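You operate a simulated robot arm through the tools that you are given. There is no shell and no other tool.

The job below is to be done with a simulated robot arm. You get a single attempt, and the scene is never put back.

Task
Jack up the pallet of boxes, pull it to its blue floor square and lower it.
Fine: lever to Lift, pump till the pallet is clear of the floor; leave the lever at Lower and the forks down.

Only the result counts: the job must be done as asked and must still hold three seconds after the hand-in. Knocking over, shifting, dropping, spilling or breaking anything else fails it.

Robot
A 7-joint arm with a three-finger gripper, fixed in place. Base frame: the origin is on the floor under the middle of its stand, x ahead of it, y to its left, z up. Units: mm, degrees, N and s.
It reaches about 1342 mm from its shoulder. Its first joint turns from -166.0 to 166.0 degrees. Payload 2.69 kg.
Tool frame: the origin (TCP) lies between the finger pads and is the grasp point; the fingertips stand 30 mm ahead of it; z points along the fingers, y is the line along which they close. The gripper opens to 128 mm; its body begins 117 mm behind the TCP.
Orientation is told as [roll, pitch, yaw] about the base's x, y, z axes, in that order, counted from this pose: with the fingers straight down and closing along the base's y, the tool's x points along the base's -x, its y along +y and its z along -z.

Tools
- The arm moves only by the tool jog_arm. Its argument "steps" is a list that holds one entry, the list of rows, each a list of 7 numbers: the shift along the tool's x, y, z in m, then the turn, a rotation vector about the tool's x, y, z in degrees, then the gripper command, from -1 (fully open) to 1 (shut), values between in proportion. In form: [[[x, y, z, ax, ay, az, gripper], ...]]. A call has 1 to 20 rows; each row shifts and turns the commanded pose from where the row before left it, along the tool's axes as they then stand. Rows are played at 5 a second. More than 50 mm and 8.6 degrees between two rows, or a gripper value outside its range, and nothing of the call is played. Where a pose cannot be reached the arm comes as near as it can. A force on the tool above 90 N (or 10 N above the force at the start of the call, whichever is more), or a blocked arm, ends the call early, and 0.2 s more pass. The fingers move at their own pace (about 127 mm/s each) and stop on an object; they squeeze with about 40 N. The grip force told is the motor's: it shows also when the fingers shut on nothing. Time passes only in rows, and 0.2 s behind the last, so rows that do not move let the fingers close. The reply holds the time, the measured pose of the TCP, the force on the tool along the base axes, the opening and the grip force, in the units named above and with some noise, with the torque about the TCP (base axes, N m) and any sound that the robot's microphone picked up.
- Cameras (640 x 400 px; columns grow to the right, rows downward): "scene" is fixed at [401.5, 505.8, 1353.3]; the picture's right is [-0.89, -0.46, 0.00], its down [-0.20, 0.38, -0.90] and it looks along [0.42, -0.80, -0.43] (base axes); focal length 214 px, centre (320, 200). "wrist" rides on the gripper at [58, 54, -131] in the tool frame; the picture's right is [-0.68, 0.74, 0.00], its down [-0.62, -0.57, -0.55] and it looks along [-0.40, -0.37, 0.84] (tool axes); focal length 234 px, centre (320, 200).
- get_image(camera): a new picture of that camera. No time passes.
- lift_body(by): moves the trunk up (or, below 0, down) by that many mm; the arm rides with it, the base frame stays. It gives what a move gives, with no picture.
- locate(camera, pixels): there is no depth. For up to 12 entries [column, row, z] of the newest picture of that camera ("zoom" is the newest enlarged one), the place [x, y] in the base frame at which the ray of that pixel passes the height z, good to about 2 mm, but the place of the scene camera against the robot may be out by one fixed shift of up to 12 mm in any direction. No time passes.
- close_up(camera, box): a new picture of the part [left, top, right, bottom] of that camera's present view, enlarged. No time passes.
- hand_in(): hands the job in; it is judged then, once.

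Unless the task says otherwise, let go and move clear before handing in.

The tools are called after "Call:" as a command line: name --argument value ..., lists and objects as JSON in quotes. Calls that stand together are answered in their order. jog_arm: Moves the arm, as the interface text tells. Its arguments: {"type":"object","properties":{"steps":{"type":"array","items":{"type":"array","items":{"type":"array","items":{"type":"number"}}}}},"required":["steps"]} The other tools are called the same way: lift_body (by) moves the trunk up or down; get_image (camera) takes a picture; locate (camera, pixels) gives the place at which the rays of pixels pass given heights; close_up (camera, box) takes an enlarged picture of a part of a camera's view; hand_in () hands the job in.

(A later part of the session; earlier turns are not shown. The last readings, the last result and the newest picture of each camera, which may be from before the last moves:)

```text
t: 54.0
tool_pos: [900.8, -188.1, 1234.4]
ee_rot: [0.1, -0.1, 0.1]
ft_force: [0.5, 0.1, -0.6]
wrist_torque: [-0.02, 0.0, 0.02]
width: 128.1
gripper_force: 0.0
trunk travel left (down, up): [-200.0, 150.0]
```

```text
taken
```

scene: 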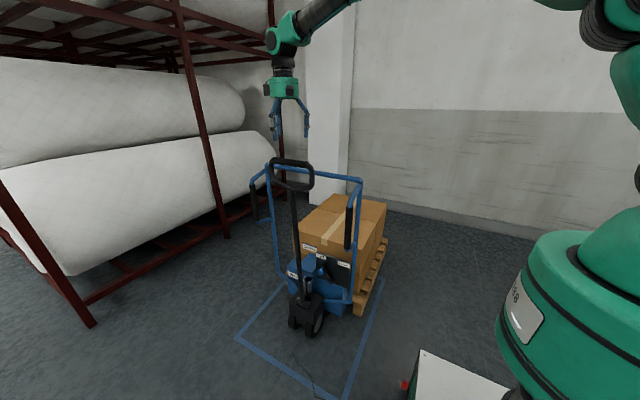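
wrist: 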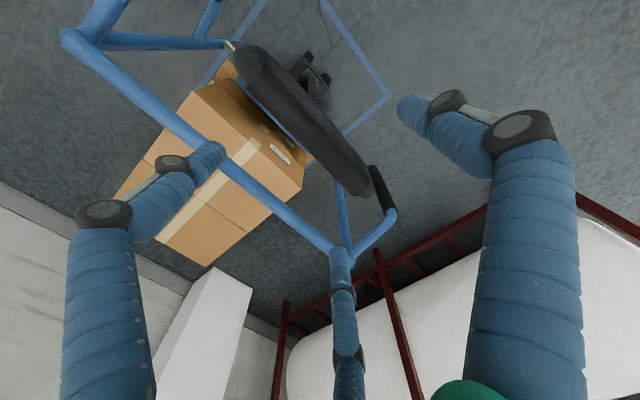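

The handle stays upright by itself. I'll locate the frame's top bar (wrist line from (70,38) to (340,250)) and the current jack and pallet positions.

Call:
locate --camera "wrist" --pixels '[[70, 38, 1044], [150, 101, 1044], [250, 182, 1044], [300, 221, 1044], [345, 255, 1044], [240, 58, 1121], [355, 185, 1121]]'

Call:
close_up --camera "scene" --box '[240, 150, 380, 210]'

Call:
close_up --camera "scene" --box '[330, 260, 410, 320]'

Call:
close_up --camera "wrist" --box '[40, 0, 400, 280]'

```text
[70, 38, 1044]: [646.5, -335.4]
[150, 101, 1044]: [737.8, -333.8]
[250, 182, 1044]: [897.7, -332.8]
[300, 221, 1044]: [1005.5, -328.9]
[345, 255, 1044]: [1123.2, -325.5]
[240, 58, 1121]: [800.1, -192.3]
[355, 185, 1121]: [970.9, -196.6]
```

```text
4.57 times, centred on (310, 180) of scene
```

zoom: 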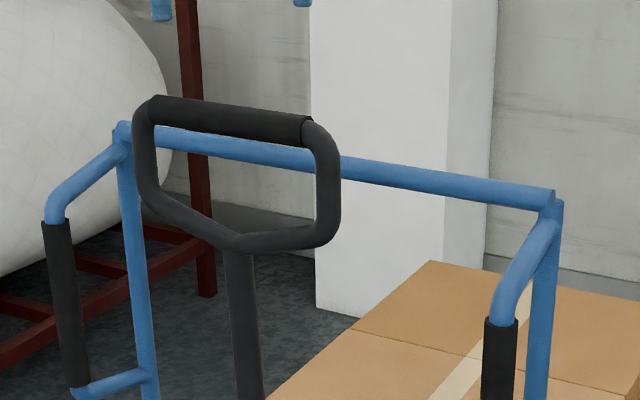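

```text
6.67 times, centred on (370, 290) of scene
```

zoom: 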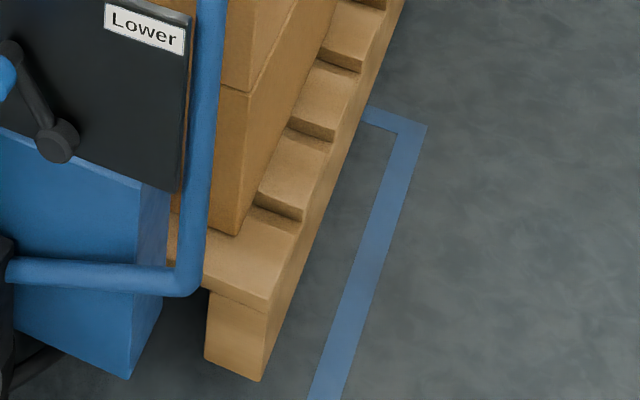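

```text
1.43 times, centred on (220, 140) of wrist
```

zoom: 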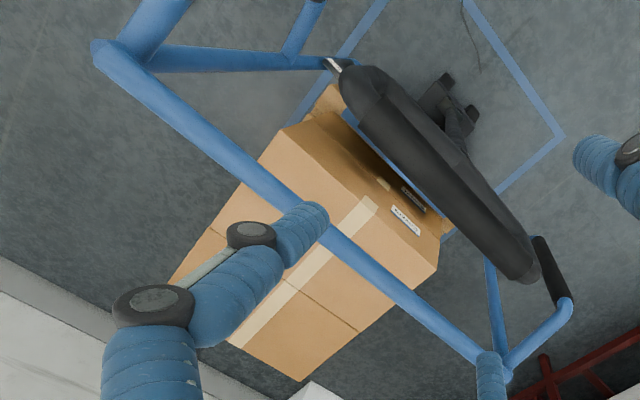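

The frame's top bar lies at y≈-331 near x=902, about 130 mm behind the pump bar. I'll move above it with the fingers half closed so the thumb clears the pump handle.

Call:
jog_arm --steps '[[[0, -0.0358, 0, 0, 0, 0, -0.16], [0, -0.0358, 0, 0, 0, 0, -0.16], [0, -0.0358, 0, 0, 0, 0, -0.16], [0, -0.0356, 0, 0, 0, 0, -0.16]]]'

Call:
get_image --camera "wrist"

Call:
close_up --camera "scene" --box '[240, 80, 380, 200]'

```text
t: 55.0
tool_pos: [901.4, -330.0, 1234.2]
ee_rot: [0.2, 0.0, 0.1]
ft_force: [0.4, 0.6, -0.6]
wrist_torque: [-0.01, 0.01, 0.04]
width: 74.4
gripper_force: 0.0
trunk travel left (down, up): [-200.0, 150.0]
```

```text
taken
```

wrist: 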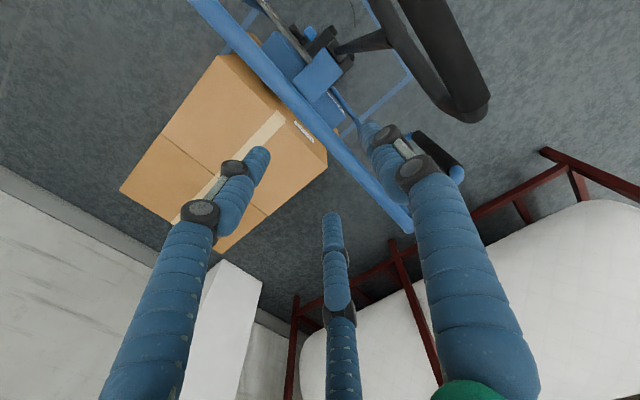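

```text
3.33 times, centred on (310, 140) of scene
```

zoom: 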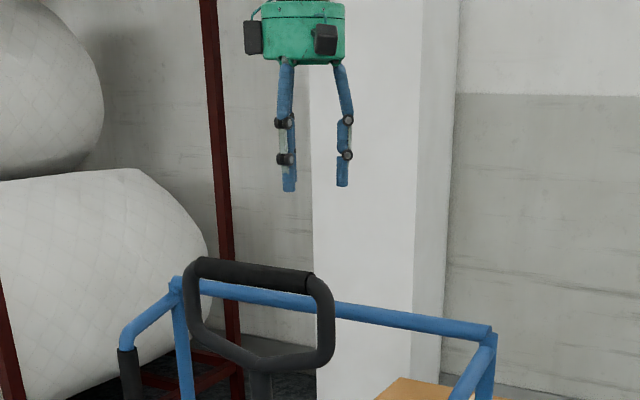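

Call:
close_up --camera "wrist" --box '[180, 0, 440, 240]'

Call:
locate --camera "wrist" --pixels '[[220, 17, 1044], [260, 61, 1044], [300, 106, 1044], [340, 150, 1044], [400, 217, 1044]]'

```text
1.67 times, centred on (310, 120) of wrist
```

zoom: 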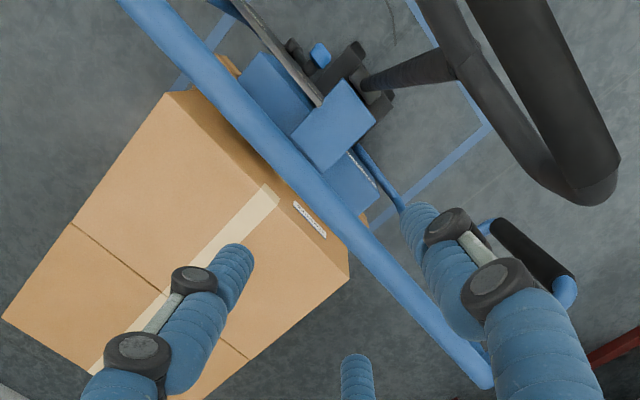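

```text
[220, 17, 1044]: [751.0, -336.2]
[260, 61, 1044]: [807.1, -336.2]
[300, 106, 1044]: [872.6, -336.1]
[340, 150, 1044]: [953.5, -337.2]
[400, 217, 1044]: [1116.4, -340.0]
```

The bar's centre line is straight at y≈-336 with no measurable yaw. I'll shift 6 mm and descend to z≈1046, watching the force.

Call:
jog_arm --steps '[[[0, -0.006, 0.04, 0, 0, 0, -0.16], [0, 0, 0.04, 0, 0, 0, -0.16], [0, 0, 0.04, 0, 0, 0, -0.16], [0, 0, 0.04, 0, 0, 0, -0.16], [0, 0, 0.028, 0, 0, 0, -0.16]]]'

Call:
get_image --camera "wrist"

Call:
close_up --camera "scene" --box '[240, 110, 360, 210]'

```text
t: 56.2
tool_pos: [900.8, -337.3, 1042.9]
ee_rot: [0.2, 0.2, -0.1]
ft_force: [2.5, -22.1, -2.9]
wrist_torque: [-0.03, 0.41, -0.69]
width: 82.9
gripper_force: 4.9
trunk travel left (down, up): [-200.0, 150.0]
```

```text
taken
```

wrist: 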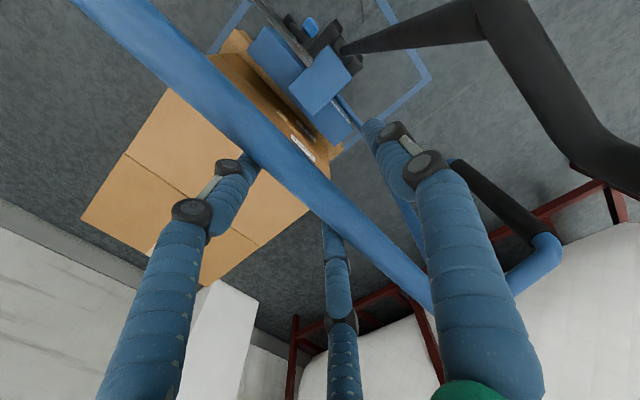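

```text
4.00 times, centred on (300, 160) of scene
```

zoom: 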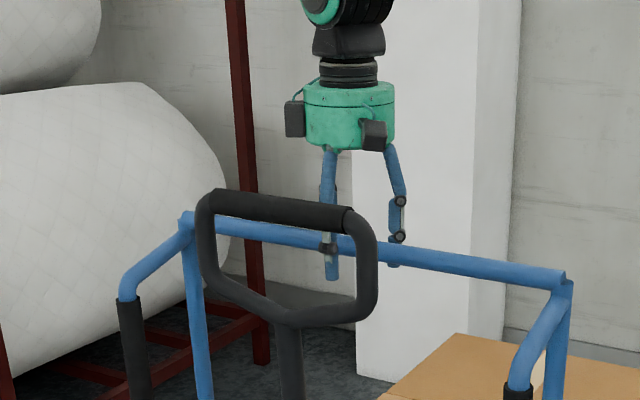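

The bar passes through the TCP point and already touches the two rear fingers (-22 N, fingers pushed to 83 mm). I'll close on it.

Call:
jog_arm --steps '[[[0, 0, 0, 0, 0, 0, 0.3], [0, 0, 0, 0, 0, 0, 1], [0, 0, 0, 0, 0, 0, 1]]]'

Call:
get_image --camera "wrist"

Call:
get_image --camera "scene"

```text
t: 57.0
tool_pos: [903.2, -329.3, 1046.4]
ee_rot: [0.2, 0.1, 0.2]
ft_force: [17.0, 19.9, 6.6]
wrist_torque: [0.31, -0.14, -0.75]
width: 35.6
gripper_force: 44.7
trunk travel left (down, up): [-200.0, 150.0]
```

```text
taken
```

wrist: 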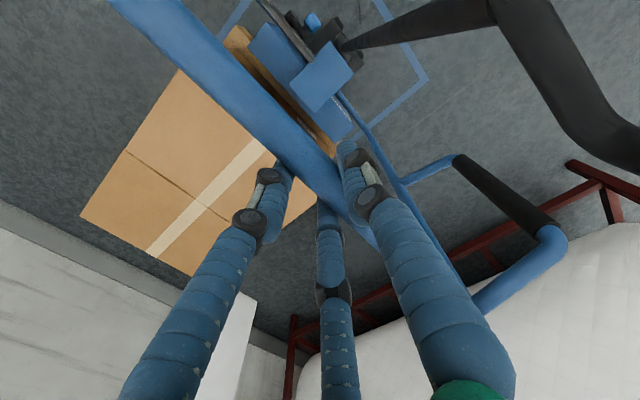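

```text
taken
```

scene: 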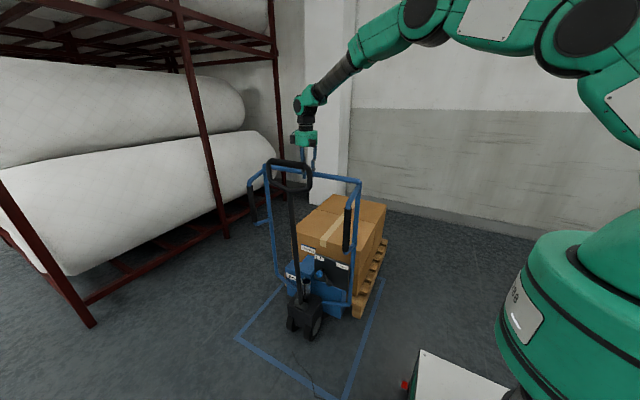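

The frame bar is gripped at y=-329 (width 35.6 mm). I'll pull straight along +y in gentle steps and check the force.

Call:
jog_arm --steps '[[[0, 0.006, 0, 0, 0, 0, 1], [0, 0.01, 0, 0, 0, 0, 1], [0, 0.012, 0, 0, 0, 0, 1], [0, 0.012, 0, 0, 0, 0, 1], [0, 0.01, 0, 0, 0, 0, 1]]]'

Call:
get_image --camera "wrist"

Call:
get_image --camera "scene"

```text
t: 58.2
tool_pos: [902.9, -275.1, 1046.1]
ee_rot: [0.2, 0.2, 0.3]
ft_force: [9.9, 40.9, 15.8]
wrist_torque: [0.7, 1.1, -0.65]
width: 35.5
gripper_force: 45.4
trunk travel left (down, up): [-200.0, 150.0]
```

```text
taken
```

wrist: 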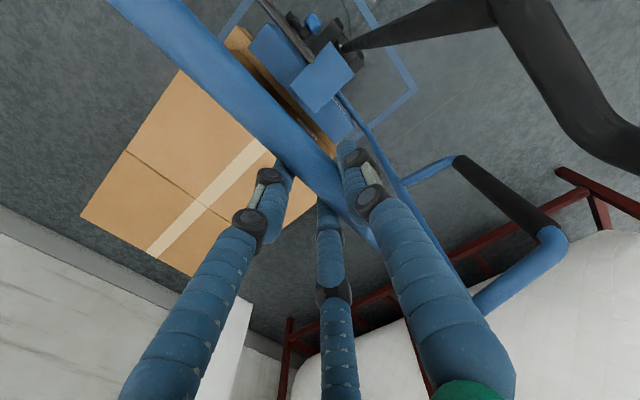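

```text
taken
```

scene: 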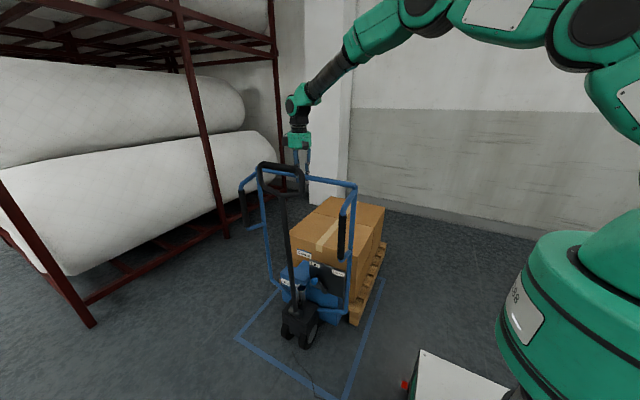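

The jack follows well, and the +41 N at the end is just its momentum, so I'll ramp speed up and down gently. I'll pull about 155 mm more.

Call:
jog_arm --steps '[[[0, 0.005, 0, 0, 0, 0, 1], [0, 0.008, 0, 0, 0, 0, 1], [0, 0.011, 0, 0, 0, 0, 1], [0, 0.014, 0, 0, 0, 0, 1], [0, 0.015, 0, 0, 0, 0, 1], [0, 0.015, 0, 0, 0, 0, 1], [0, 0.015, 0, 0, 0, 0, 1], [0, 0.015, 0, 0, 0, 0, 1], [0, 0.014, 0, 0, 0, 0, 1], [0, 0.012, 0, 0, 0, 0, 1], [0, 0.01, 0, 0, 0, 0, 1], [0, 0.008, 0, 0, 0, 0, 1], [0, 0.006, 0, 0, 0, 0, 1], [0, 0.004, 0, 0, 0, 0, 1], [0, 0.002, 0, 0, 0, 0, 1], [0, 0, 0, 0, 0, 0, 1]]]'

Call:
get_image --camera "wrist"

Call:
get_image --camera "scene"

```text
t: 61.6
tool_pos: [901.3, -133.5, 1047.1]
ee_rot: [0.0, 0.0, 0.1]
ft_force: [13.8, -2.5, 10.5]
wrist_torque: [-0.09, 0.57, -0.42]
width: 35.3
gripper_force: 44.8
trunk travel left (down, up): [-200.0, 150.0]
```

```text
taken
```

wrist: 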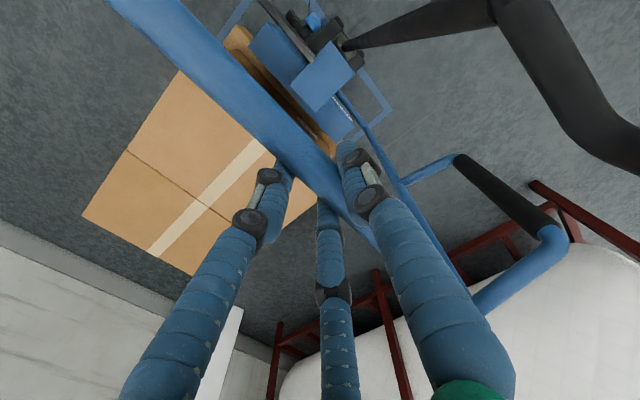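

```text
taken
```

scene: 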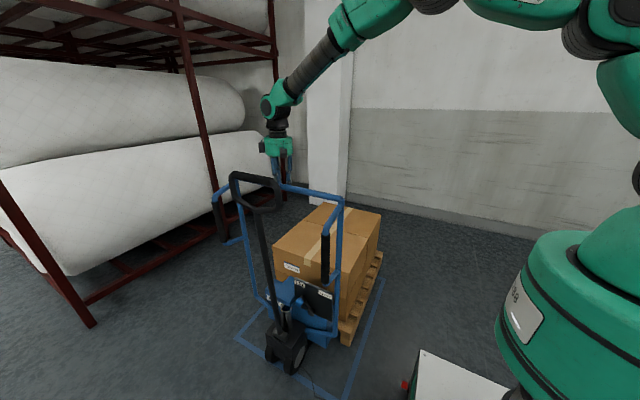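

The jack is at y=-133 (frame bar), tracking straight with low force. I'll pull another 154 mm with the same gentle profile, then measure against the square.

Call:
jog_arm --steps '[[[0, 0.005, 0, 0, 0, 0, 1], [0, 0.008, 0, 0, 0, 0, 1], [0, 0.011, 0, 0, 0, 0, 1], [0, 0.014, 0, 0, 0, 0, 1], [0, 0.015, 0, 0, 0, 0, 1], [0, 0.015, 0, 0, 0, 0, 1], [0, 0.015, 0, 0, 0, 0, 1], [0, 0.015, 0, 0, 0, 0, 1], [0, 0.014, 0, 0, 0, 0, 1], [0, 0.012, 0, 0, 0, 0, 1], [0, 0.01, 0, 0, 0, 0, 1], [0, 0.008, 0, 0, 0, 0, 1], [0, 0.006, 0, 0, 0, 0, 1], [0, 0.004, 0, 0, 0, 0, 1], [0, 0.002, 0, 0, 0, 0, 1], [0, 0, 0, 0, 0, 0, 1]]]'

Call:
get_image --camera "wrist"

Call:
get_image --camera "scene"

```text
t: 65.0
tool_pos: [901.4, 21.2, 1047.0]
ee_rot: [0.1, 0.1, 0.1]
ft_force: [17.2, -6.7, 4.6]
wrist_torque: [-0.15, -0.19, -0.38]
width: 35.3
gripper_force: 44.5
trunk travel left (down, up): [-200.0, 150.0]
```

```text
taken
```

wrist: 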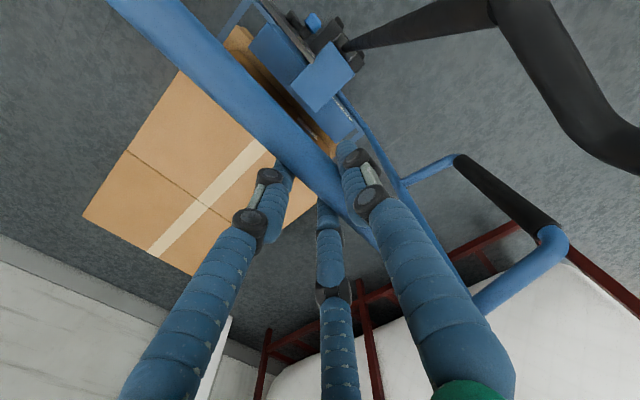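

```text
taken
```

scene: 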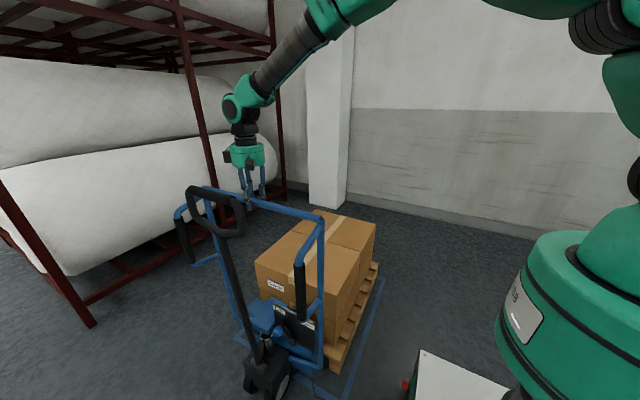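

The frame bar is at y=21, so roughly 50 mm is left. I'll measure the pallet corners against the square's lines.

Call:
close_up --camera "scene" --box '[310, 330, 390, 390]'

Call:
close_up --camera "scene" --box '[350, 250, 400, 290]'

Call:
close_up --camera "scene" --box '[220, 290, 320, 400]'

```text
6.67 times, centred on (350, 360) of scene
```

zoom: 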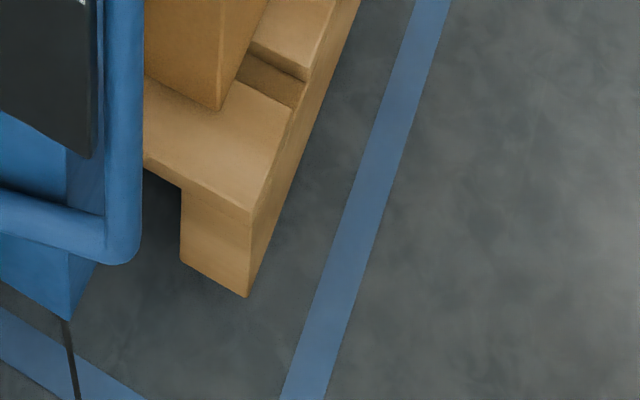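

```text
10.00 times, centred on (375, 270) of scene
```

zoom: 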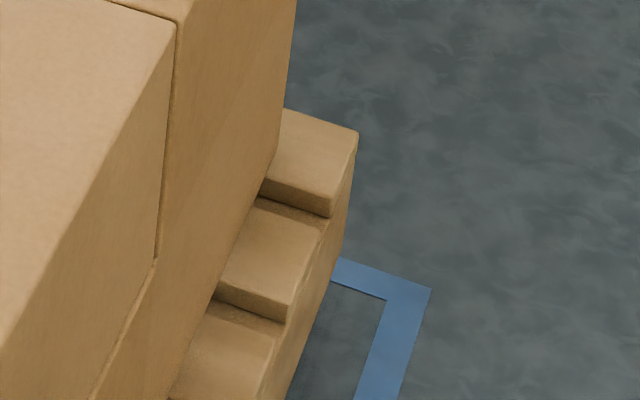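

```text
3.64 times, centred on (270, 345) of scene
```

zoom: 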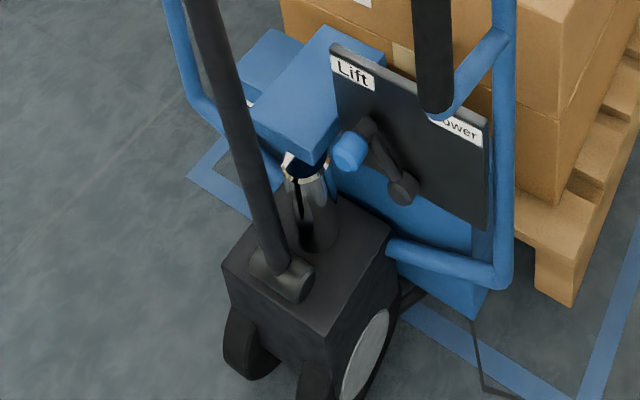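

Call:
locate --camera "scene" --pixels '[[339.06, 374.5, 0], [339.06, 374.5, 40], [339.06, 374.5, 60], [378.8, 263.2, 112], [378.8, 263.2, 152], [378.8, 263.2, 172], [386, 278.8, 0], [329, 369, 0], [385.8, 278.5, 0]]'

```text
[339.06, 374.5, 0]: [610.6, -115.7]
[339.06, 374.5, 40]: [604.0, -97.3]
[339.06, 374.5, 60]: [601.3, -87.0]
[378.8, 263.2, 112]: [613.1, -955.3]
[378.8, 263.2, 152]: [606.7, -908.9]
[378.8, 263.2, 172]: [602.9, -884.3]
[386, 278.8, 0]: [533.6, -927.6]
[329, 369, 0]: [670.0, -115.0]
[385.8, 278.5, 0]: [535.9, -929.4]
```

Call:
close_up --camera "scene" --box '[255, 290, 345, 350]'

Call:
locate --camera "scene" --pixels '[[273.3, 302.4, 605], [311.0, 344.0, 420], [222, 338, 0], [260, 360, 0]]'

```text
6.67 times, centred on (300, 320) of scene
```

zoom: 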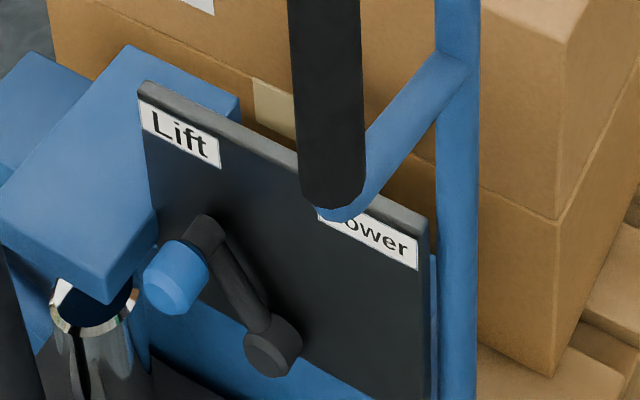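

```text
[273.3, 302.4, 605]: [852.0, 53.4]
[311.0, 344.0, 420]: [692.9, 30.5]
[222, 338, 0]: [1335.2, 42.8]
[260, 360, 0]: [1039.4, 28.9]
```

Two estimates of the remaining distance differ (26 mm from pallet corners, 49 mm from frame travel). I'll pull 30 mm more, which suits both, and then measure accurately with the wrist camera.

Call:
jog_arm --steps '[[[0, 0.003, 0, 0, 0, 0, 1], [0, 0.005, 0, 0, 0, 0, 1], [0, 0.006, 0, 0, 0, 0, 1], [0, 0.006, 0, 0, 0, 0, 1], [0, 0.005, 0, 0, 0, 0, 1], [0, 0.003, 0, 0, 0, 0, 1], [0, 0.002, 0, 0, 0, 0, 1], [0, 0, 0, 0, 0, 0, 1], [0, 0, 0, 0, 0, 0, 1]]]'

Call:
close_up --camera "scene" --box '[300, 330, 380, 400]'

Call:
close_up --camera "scene" --box '[340, 250, 400, 300]'

Call:
get_image --camera "wrist"

```text
t: 67.0
tool_pos: [902.2, 52.9, 1046.3]
ee_rot: [0.2, 0.0, 0.1]
ft_force: [12.3, -4.9, -5.4]
wrist_torque: [0.04, 0.04, -0.53]
width: 35.3
gripper_force: 45.0
trunk travel left (down, up): [-200.0, 150.0]
```

```text
5.71 times, centred on (340, 365) of scene
```

zoom: 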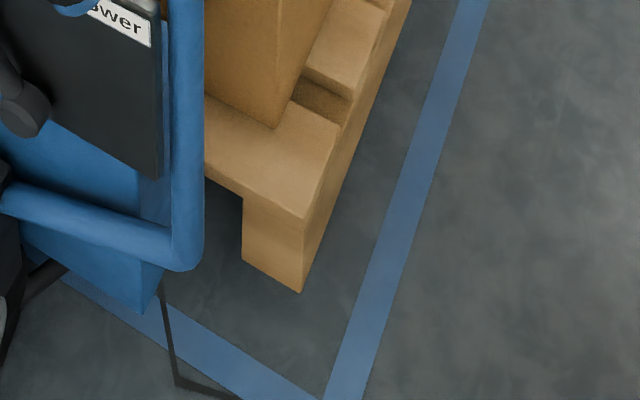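

```text
8.00 times, centred on (370, 275) of scene
```

zoom: 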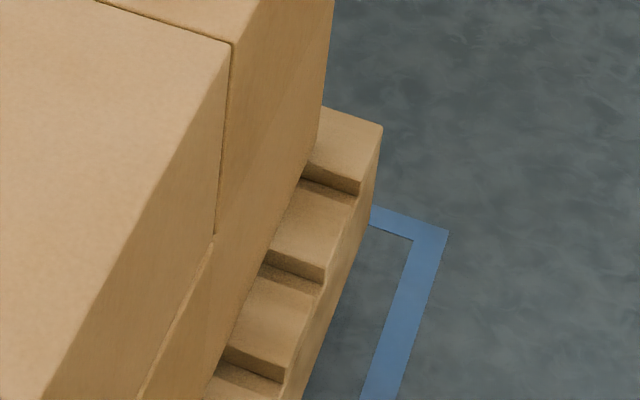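

```text
taken
```

wrist: 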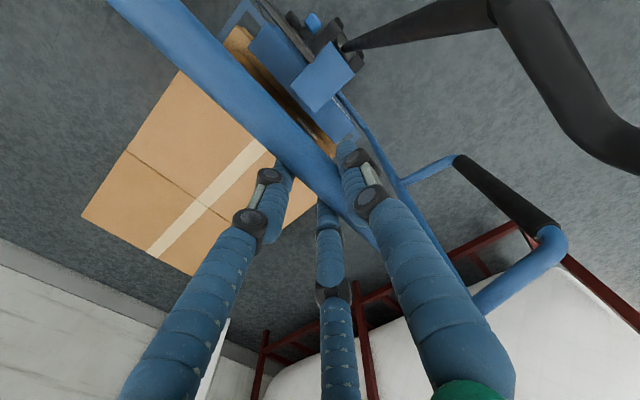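

Call:
locate --camera "scene" --pixels '[[336.5, 381.1, 0], [336.5, 381.1, 40], [336.5, 381.1, 60], [377.75, 266, 112], [377.75, 266, 152], [377.75, 266, 172], [381.6, 280, 0], [340.4, 399.5, 0], [311.5, 382.2, 0], [319.1, 388.5, 0]]'

```text
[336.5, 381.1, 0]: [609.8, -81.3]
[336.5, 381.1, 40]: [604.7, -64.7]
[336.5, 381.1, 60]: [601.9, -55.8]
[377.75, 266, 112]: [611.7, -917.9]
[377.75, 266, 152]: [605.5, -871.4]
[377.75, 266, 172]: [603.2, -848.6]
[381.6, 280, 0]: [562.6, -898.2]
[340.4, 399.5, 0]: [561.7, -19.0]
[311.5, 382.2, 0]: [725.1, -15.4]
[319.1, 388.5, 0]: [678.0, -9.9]
```

Call:
locate --camera "scene" --pixels '[[337, 368.15, 112], [337, 368.15, 142], [337, 368.15, 162], [337, 368.15, 182], [336.5, 381.1, 30], [336.5, 381.1, 50], [336.5, 381.1, 70]]'

```text
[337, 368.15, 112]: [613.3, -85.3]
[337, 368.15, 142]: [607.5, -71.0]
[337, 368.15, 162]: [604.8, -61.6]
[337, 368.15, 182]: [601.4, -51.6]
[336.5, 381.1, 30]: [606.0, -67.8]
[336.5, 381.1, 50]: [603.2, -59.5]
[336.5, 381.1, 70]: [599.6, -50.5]
```

Pallet corners solved with its 800 mm length give about 50 mm of lift, with the near edge at y≈-59 and the far edge at -860. That centres it on the square (y=-458, x=902) within a few millimetres. I'll release the frame, rise clear and verify with the wrist camera before lowering.

Call:
jog_arm --steps '[[[0, 0, 0, 0, 0, 0, 0.4], [0, 0, 0, 0, 0, 0, -0.16], [0, 0, 0, 0, 0, 0, -0.16], [0, 0, -0.04, 0, 0, 0, -0.16], [0, 0, -0.045, 0, 0, 0, -0.16], [0, 0, -0.045, 0, 0, 0, -0.16], [0, 0, -0.045, 0, 0, 0, -0.16], [0, 0, -0.045, 0, 0, 0, -0.16]]]'

Call:
get_image --camera "wrist"

Call:
get_image --camera "scene"

```text
t: 68.8
tool_pos: [901.1, 49.8, 1271.8]
ee_rot: [0.1, 0.0, 0.1]
ft_force: [-0.2, 0.6, -1.0]
wrist_torque: [-0.01, -0.02, 0.04]
width: 74.5
gripper_force: 0.1
trunk travel left (down, up): [-200.0, 150.0]
```

```text
taken
```

wrist: 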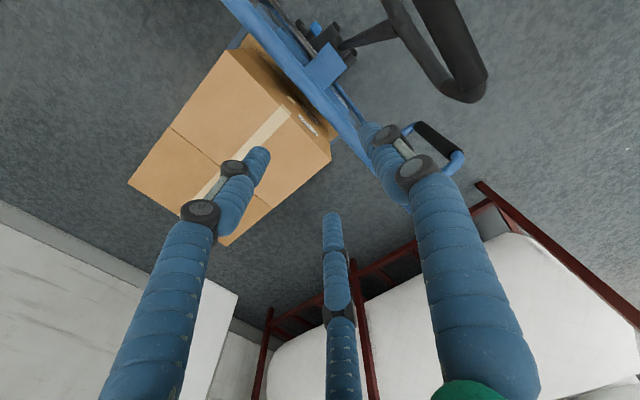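

```text
taken
```

scene: 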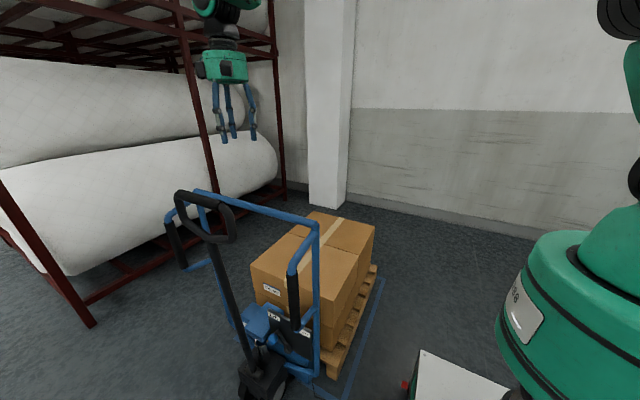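

The gripper is clear and the jack stays where it was. I'll move back to the starting viewpoint, which sees the whole square.

Call:
jog_arm --steps '[[[0.0414, -0.0164, -0.0083, 0, 0, 0, -1], [0.0414, -0.0164, -0.0083, 0, 0, 0, -1], [0.0414, -0.0164, -0.0083, 0, 0, 0, -1], [0.0414, -0.0164, -0.0083, 0, 0, 0, -1], [0.0414, -0.0164, -0.0083, 0, 0, 0, -1], [0.0414, -0.0164, -0.0083, 0, 0, 0, -1], [0.0414, -0.0164, -0.0083, 0, 0, 0, -1], [0.0414, -0.0164, -0.0083, 0, 0, 0, -1], [0.0414, -0.0164, -0.0083, 0, 0, 0, -1]]]'

Call:
get_image --camera "wrist"

Call:
close_up --camera "wrist" --box '[200, 20, 420, 200]'

Call:
get_image --camera "scene"

```text
t: 70.8
tool_pos: [529.2, -95.2, 1342.6]
ee_rot: [0.1, 0.0, 0.1]
ft_force: [0.1, 0.4, -0.3]
wrist_torque: [-0.01, -0.01, 0.02]
width: 128.2
gripper_force: 0.0
trunk travel left (down, up): [-200.0, 150.0]
```

```text
taken
```

wrist: 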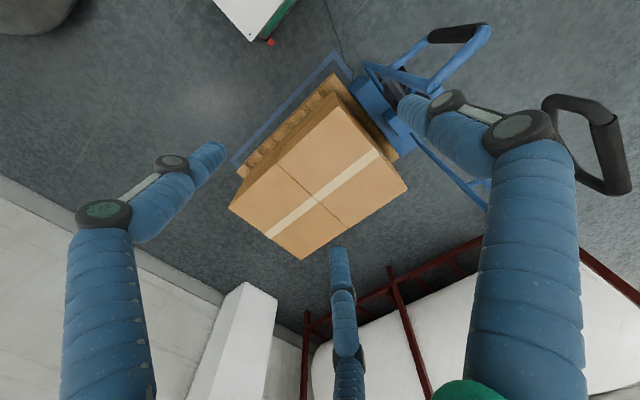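

```text
2.22 times, centred on (310, 110) of wrist
```

zoom: 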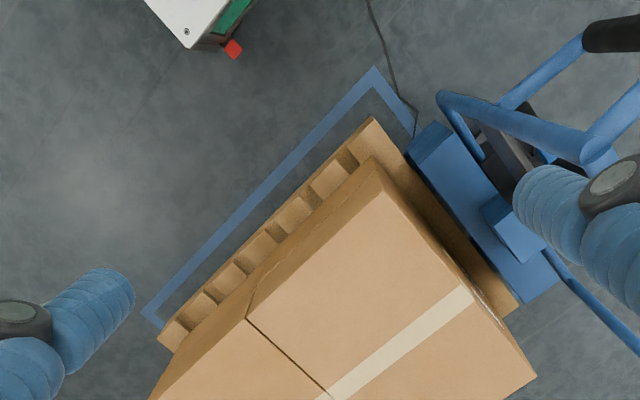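

```text
taken
```

scene: 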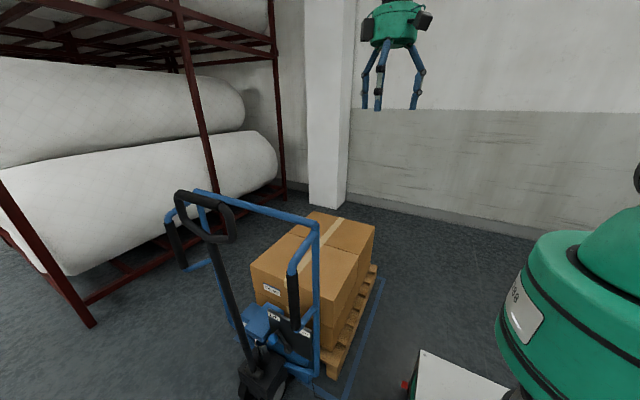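

The wrist view shows the pallet sitting inside the square, with its near-right deck corner at zoom (375,115) and the square's outer corner at (376,67). I'll zoom to measure precisely.

Call:
close_up --camera "wrist" --box '[300, 40, 380, 90]'

Call:
close_up --camera "wrist" --box '[225, 130, 305, 190]'

Call:
close_up --camera "wrist" --box '[360, 110, 420, 170]'

```text
8.00 times, centred on (340, 65) of wrist
```

zoom: 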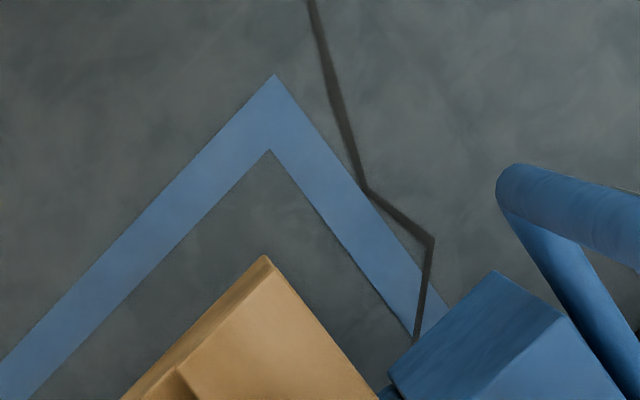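

```text
6.67 times, centred on (265, 160) of wrist
```

zoom: 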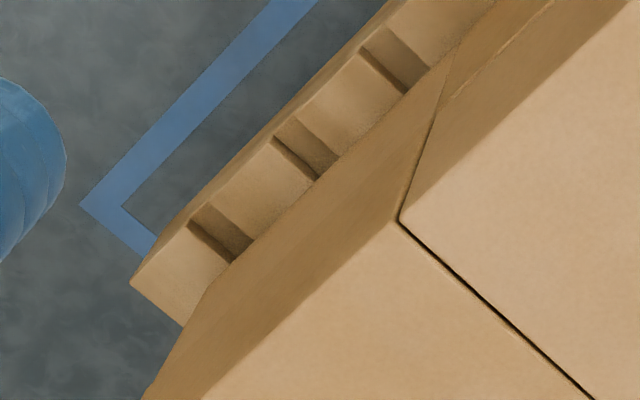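

```text
6.67 times, centred on (390, 140) of wrist
```

zoom: 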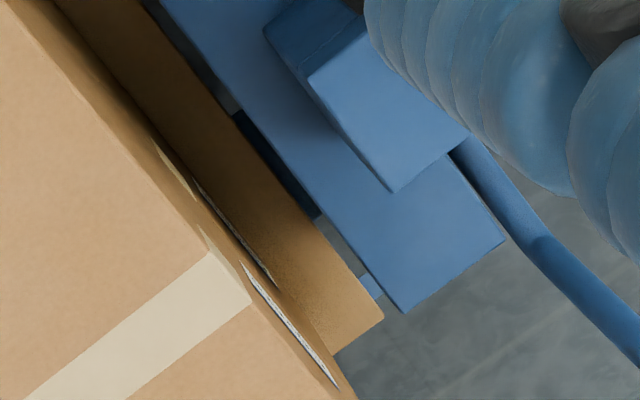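

Call:
locate --camera "wrist" --pixels '[[334.4, 49.4, 0], [334.0, 58.75, 0], [229, 160.75, 0], [235.3, 160.75, 0], [333.1, 72, 132], [333.1, 72, 162], [236.5, 172, 132], [236.5, 172, 162], [399.4, 157.2, 132], [399.4, 157.2, 162]]'

```text
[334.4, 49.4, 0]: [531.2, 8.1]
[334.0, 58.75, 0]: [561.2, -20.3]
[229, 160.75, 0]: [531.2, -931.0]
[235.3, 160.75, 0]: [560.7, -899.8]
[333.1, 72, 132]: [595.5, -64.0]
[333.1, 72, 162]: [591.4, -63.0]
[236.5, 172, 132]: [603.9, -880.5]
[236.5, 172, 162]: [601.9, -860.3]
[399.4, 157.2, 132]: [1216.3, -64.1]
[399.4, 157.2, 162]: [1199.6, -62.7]
```

Wrist readings agree: the square's inner edges are at y=-20 and -900, the pallet spans y=-63 to -861 and x≈592–1203, so it is centred within a few millimetres at about 50 mm lift. Next is the lever back to Lower. I'll measure where the knob is now.

Call:
close_up --camera "scene" --box '[240, 290, 330, 350]'

Call:
close_up --camera "scene" --box '[150, 170, 350, 400]'

Call:
close_up --camera "wrist" --box '[330, 10, 640, 220]'

```text
6.67 times, centred on (285, 320) of scene
```

zoom: 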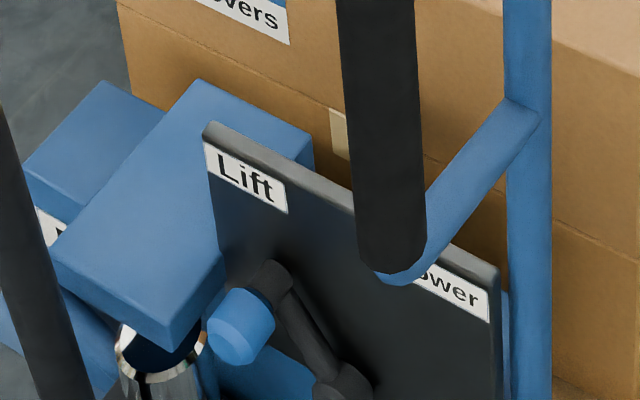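

```text
1.74 times, centred on (250, 285) of scene
```

zoom: 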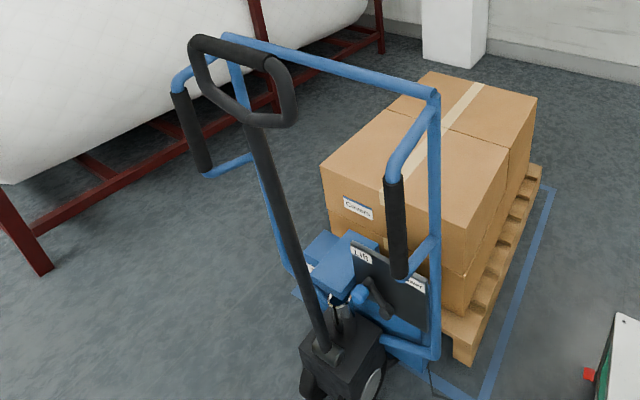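

```text
1.90 times, centred on (485, 115) of wrist
```

zoom: 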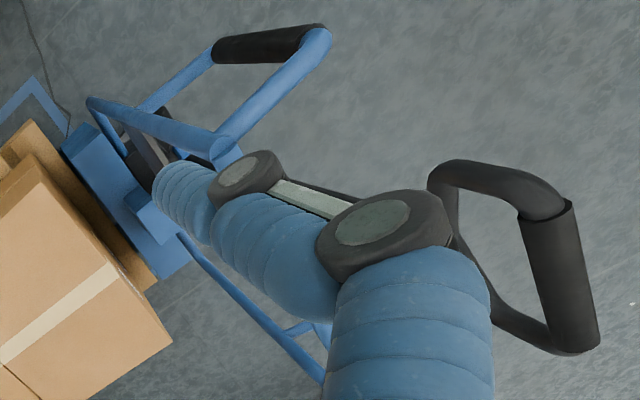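

The lever still points at Lift. Scene zoom (240,325) shows its knob close beside the raised blue head, so I'll grasp the knob with the three fingers rather than push it. I'll turn the tool to point at the panel (75° tilt, closing along x).

Call:
jog_arm --steps '[[[0, 0, 0, 0, 0, -8.2, -1], [0, 0, 0, 0, 0, -8.2, -1], [0, 0, 0, 0, 0, -8.2, -1], [0, 0, 0, 0, 0, -8.2, -1], [0, 0, 0, 0, 0, -8.2, -1], [0, 0, 0, 0, 0, -8.2, -1], [0, 0, 0, 0, 0, -8.2, -1], [0, 0, 0, 0, 0, -8.2, -1], [0, 0, 0, 0, 0, -8.2, -1], [0, 0, 0, 0, 0, -8.2, -1], [0, 0, 0, 0, 0, -8.0, -1], [0, 0, 0, 0, 8.4, 0, -1], [0, 0, 0, 0, 8.4, 0, -1], [0, 0, 0, 0, 8.4, 0, -1], [0, 0, 0, 0, 8.4, 0, -1], [0, 0, 0, 0, 8.4, 0, -1], [0, 0, 0, 0, 8.4, 0, -1], [0, 0, 0, 0, 8.4, 0, -1], [0, 0, 0, 0, 8.4, 0, -1], [0, 0, 0, 0, 7.8, 0, -1]]]'

Call:
locate --camera "scene" --pixels '[[273.3, 339, 500], [273.3, 339, 530], [286.2, 347.4, 440], [261.8, 338.7, 470], [261.8, 338.7, 520], [215.5, 238, 1121], [197.5, 250, 1121], [278, 282, 761], [288, 224, 973]]'

```text
t: 75.0
tool_pos: [529.5, -95.8, 1341.9]
ee_rot: [-0.1, 75.0, 90.2]
ft_force: [-1.0, -0.2, 0.2]
wrist_torque: [0.0, -0.05, 0.02]
width: 127.9
gripper_force: 0.1
trunk travel left (down, up): [-200.0, 150.0]
```

```text
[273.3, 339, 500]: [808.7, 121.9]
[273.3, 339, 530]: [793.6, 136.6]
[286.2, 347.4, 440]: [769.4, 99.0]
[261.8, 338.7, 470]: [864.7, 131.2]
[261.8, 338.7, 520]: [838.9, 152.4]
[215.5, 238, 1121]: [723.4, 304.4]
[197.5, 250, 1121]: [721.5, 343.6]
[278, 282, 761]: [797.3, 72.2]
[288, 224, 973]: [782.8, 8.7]
```

The knob now sits near (800,122,517), and the blue head's right-front edge is at x≈850, leaving room for the fingers. I'll route the hand around to the operator side at a safe height first: to (600,290,1250).

Call:
jog_arm --steps '[[[-0.021, -0.0078, -0.0388, 0, 0, 0, -1], [-0.021, -0.0078, -0.0388, 0, 0, 0, -1], [-0.021, -0.0078, -0.0388, 0, 0, 0, -1], [-0.021, -0.0078, -0.0388, 0, 0, 0, -1], [-0.021, -0.0078, -0.0388, 0, 0, 0, -1], [-0.021, -0.0078, -0.0388, 0, 0, 0, -1], [-0.021, -0.0078, -0.0388, 0, 0, 0, -1], [-0.021, -0.0078, -0.0388, 0, 0, 0, -1], [-0.021, -0.0078, -0.0388, 0, 0, 0, -1]]]'

Call:
get_image --camera "wrist"

Call:
get_image --camera "scene"

```text
t: 77.0
tool_pos: [599.6, 291.3, 1247.4]
ee_rot: [0.2, 74.8, 90.2]
ft_force: [-1.3, 0.1, 0.4]
wrist_torque: [-0.03, -0.02, 0.02]
width: 128.3
gripper_force: 0.0
trunk travel left (down, up): [-200.0, 150.0]
```

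```text
taken
```

wrist: 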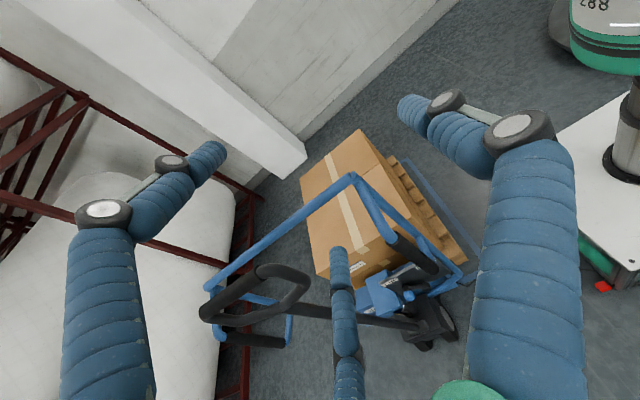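

```text
taken
```

scene: 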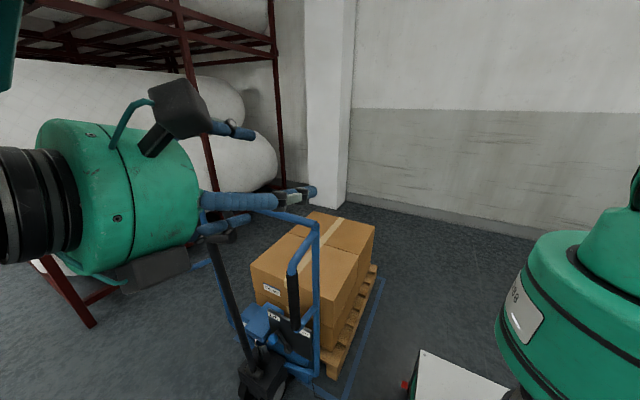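

The hand is on the operator side, clear of everything. I'll descend to about (700,290,900), staying in front of the sleeve and the pump handle.

Call:
jog_arm --steps '[[[-0.0419, -0.0125, 0.0112, 0, 0, 0, -1], [-0.0419, -0.0125, 0.0112, 0, 0, 0, -1], [-0.0419, -0.0125, 0.0112, 0, 0, 0, -1], [-0.0419, -0.0125, 0.0112, 0, 0, 0, -1], [-0.0419, -0.0125, 0.0112, 0, 0, 0, -1], [-0.0419, -0.0125, 0.0112, 0, 0, 0, -0.2], [-0.0419, -0.0125, 0.0112, 0, 0, 0, -0.2], [-0.0419, -0.0125, 0.0112, 0, 0, 0, -0.2]]]'

Call:
get_image --camera "wrist"

Call:
get_image --camera "scene"

```text
t: 78.8
tool_pos: [701.4, 293.9, 903.8]
ee_rot: [-0.3, 74.7, 89.9]
ft_force: [-0.8, 0.5, 0.7]
wrist_torque: [0.09, -0.03, -0.04]
width: 76.9
gripper_force: 0.1
trunk travel left (down, up): [-200.0, 150.0]
```

```text
taken
```

wrist: 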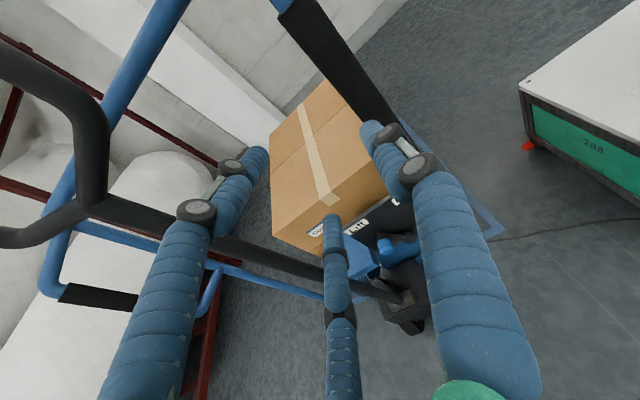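

```text
taken
```

scene: 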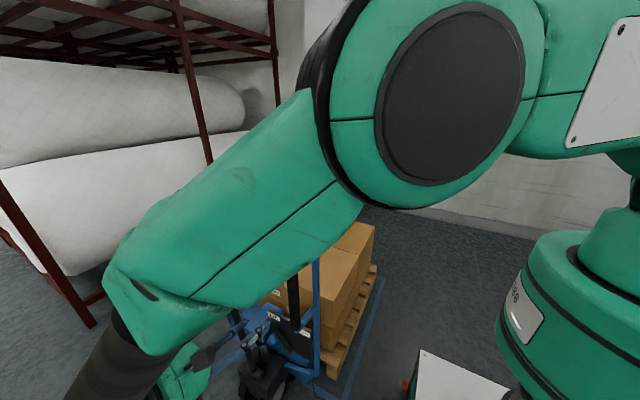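

Reached with no contact; the lever area is visible around wrist (390,250). I'll descend further to about (770,280,640).

Call:
jog_arm --steps '[[[-0.0419, -0.0117, 0.0136, 0, 0, 0, -0.2], [-0.0419, -0.0117, 0.0136, 0, 0, 0, -0.2], [-0.0419, -0.0117, 0.0136, 0, 0, 0, -0.2], [-0.0419, -0.0117, 0.0136, 0, 0, 0, -0.2], [-0.0419, -0.0117, 0.0136, 0, 0, 0, -0.2], [-0.0419, -0.0117, 0.0136, 0, 0, 0, -0.2]]]'

Call:
get_image --camera "wrist"

Call:
get_image --camera "scene"

```text
t: 80.2
tool_pos: [777.7, 285.2, 656.9]
ee_rot: [-2.8, 74.2, 87.2]
ft_force: [-3.5, -2.6, -9.8]
wrist_torque: [-1.14, -0.19, 0.56]
width: 77.2
gripper_force: 0.1
trunk travel left (down, up): [-200.0, 150.0]
```

```text
taken
```

wrist: 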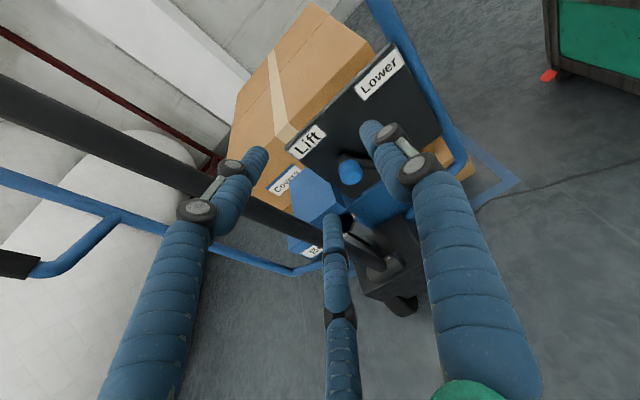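

```text
taken
```

scene: 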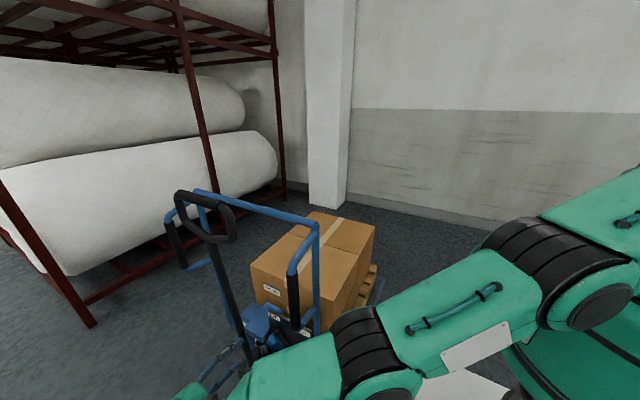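

The arm swung into a lower elbow posture and the pose is slightly off (roll -2.8°, small forces). I'll hold for a moment and read again.

Call:
jog_arm --steps '[[[0, 0, 0, 0, 0, 0, -0.2], [0, 0, 0, 0, 0, 0, -0.2], [0, 0, 0, 0, 0, 0, -0.2]]]'

Call:
get_image --camera "scene"

Call:
get_image --camera "wrist"

```text
t: 81.0
tool_pos: [767.9, 277.6, 640.6]
ee_rot: [0.0, 74.9, 90.0]
ft_force: [0.4, 0.1, 0.6]
wrist_torque: [0.05, -0.01, -0.02]
width: 76.7
gripper_force: 0.1
trunk travel left (down, up): [-200.0, 150.0]
```

```text
taken
```

scene: 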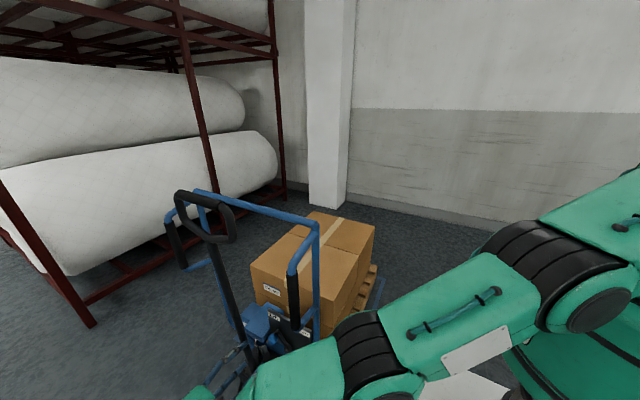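

```text
taken
```

wrist: 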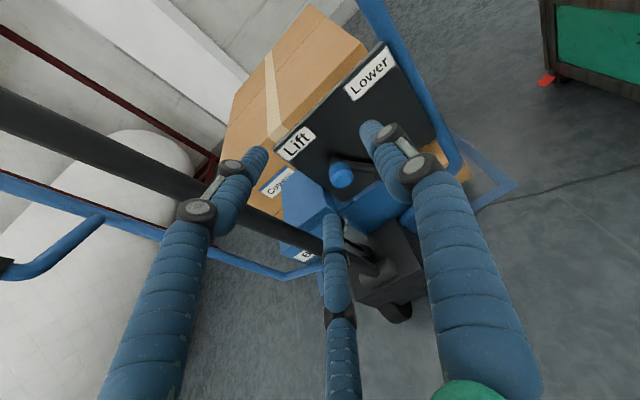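

Settled exactly on pose with zero force. The knob is visible at wrist (342,173); I'll zoom and locate it for the grasp.

Call:
close_up --camera "wrist" --box '[260, 100, 440, 240]'

Call:
locate --camera "wrist" --pixels '[[342, 173, 500], [342, 173, 517], [342, 173, 530], [315, 133, 605], [380, 46, 605], [437, 140, 420]]'

```text
2.86 times, centred on (350, 170) of wrist
```

zoom: 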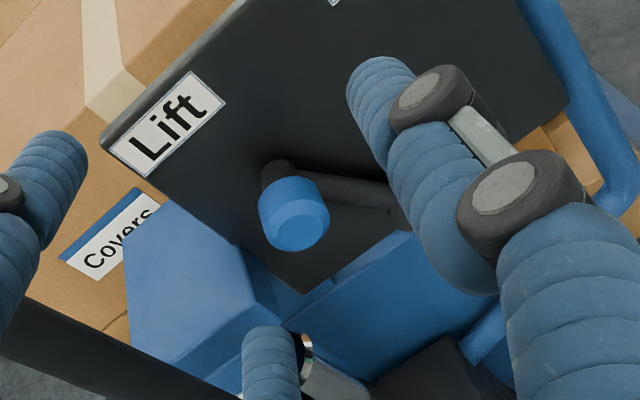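

```text
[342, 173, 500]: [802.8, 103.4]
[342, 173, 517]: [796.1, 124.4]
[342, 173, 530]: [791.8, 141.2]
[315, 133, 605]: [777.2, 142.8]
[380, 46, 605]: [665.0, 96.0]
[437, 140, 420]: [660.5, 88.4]
```

The knob centre resolves to about (797,124,517) from both cameras. I'll move to the pre-grasp point 100 mm out along the tool axis, with the fingers at about 64 mm.

Call:
jog_arm --steps '[[[-0.0265, -0.0099, 0.0219, 0, 0, 0, 0], [-0.0265, -0.0099, 0.0219, 0, 0, 0, 0], [-0.0265, -0.0099, 0.0219, 0, 0, 0, 0], [0, 0, 0, 0, 0, 0, 0]]]'

Call:
get_image --camera "wrist"

Call:
close_up --camera "wrist" --box '[220, 80, 440, 260]'

```text
t: 82.0
tool_pos: [759.4, 208.6, 573.3]
ee_rot: [-0.1, 74.8, 90.1]
ft_force: [-0.7, -1.1, 0.0]
wrist_torque: [0.0, 0.0, -0.02]
width: 64.0
gripper_force: 0.1
out of reach, approached as far as the arm can: row 1, 2, 3
trunk travel left (down, up): [-200.0, 150.0]
```

```text
taken
```

wrist: 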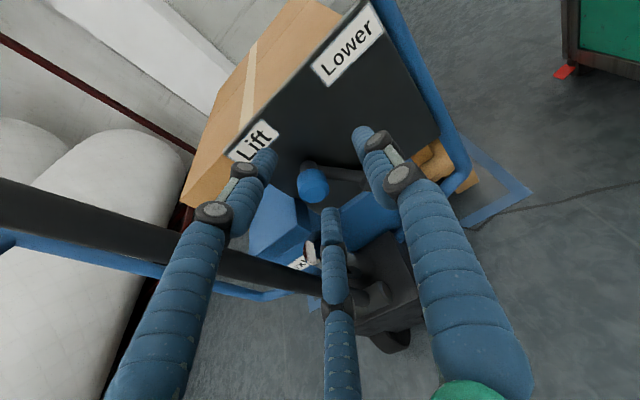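

```text
2.22 times, centred on (330, 170) of wrist
```

zoom: 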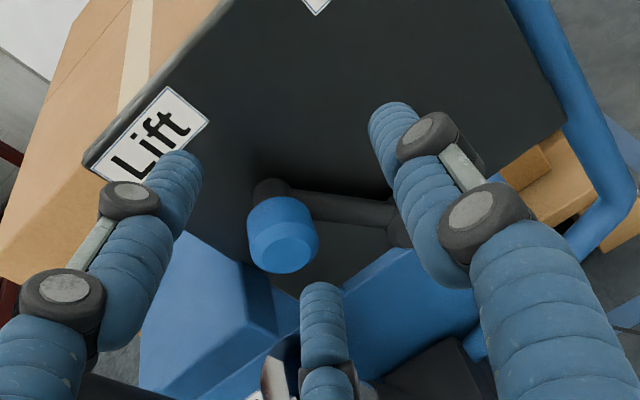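

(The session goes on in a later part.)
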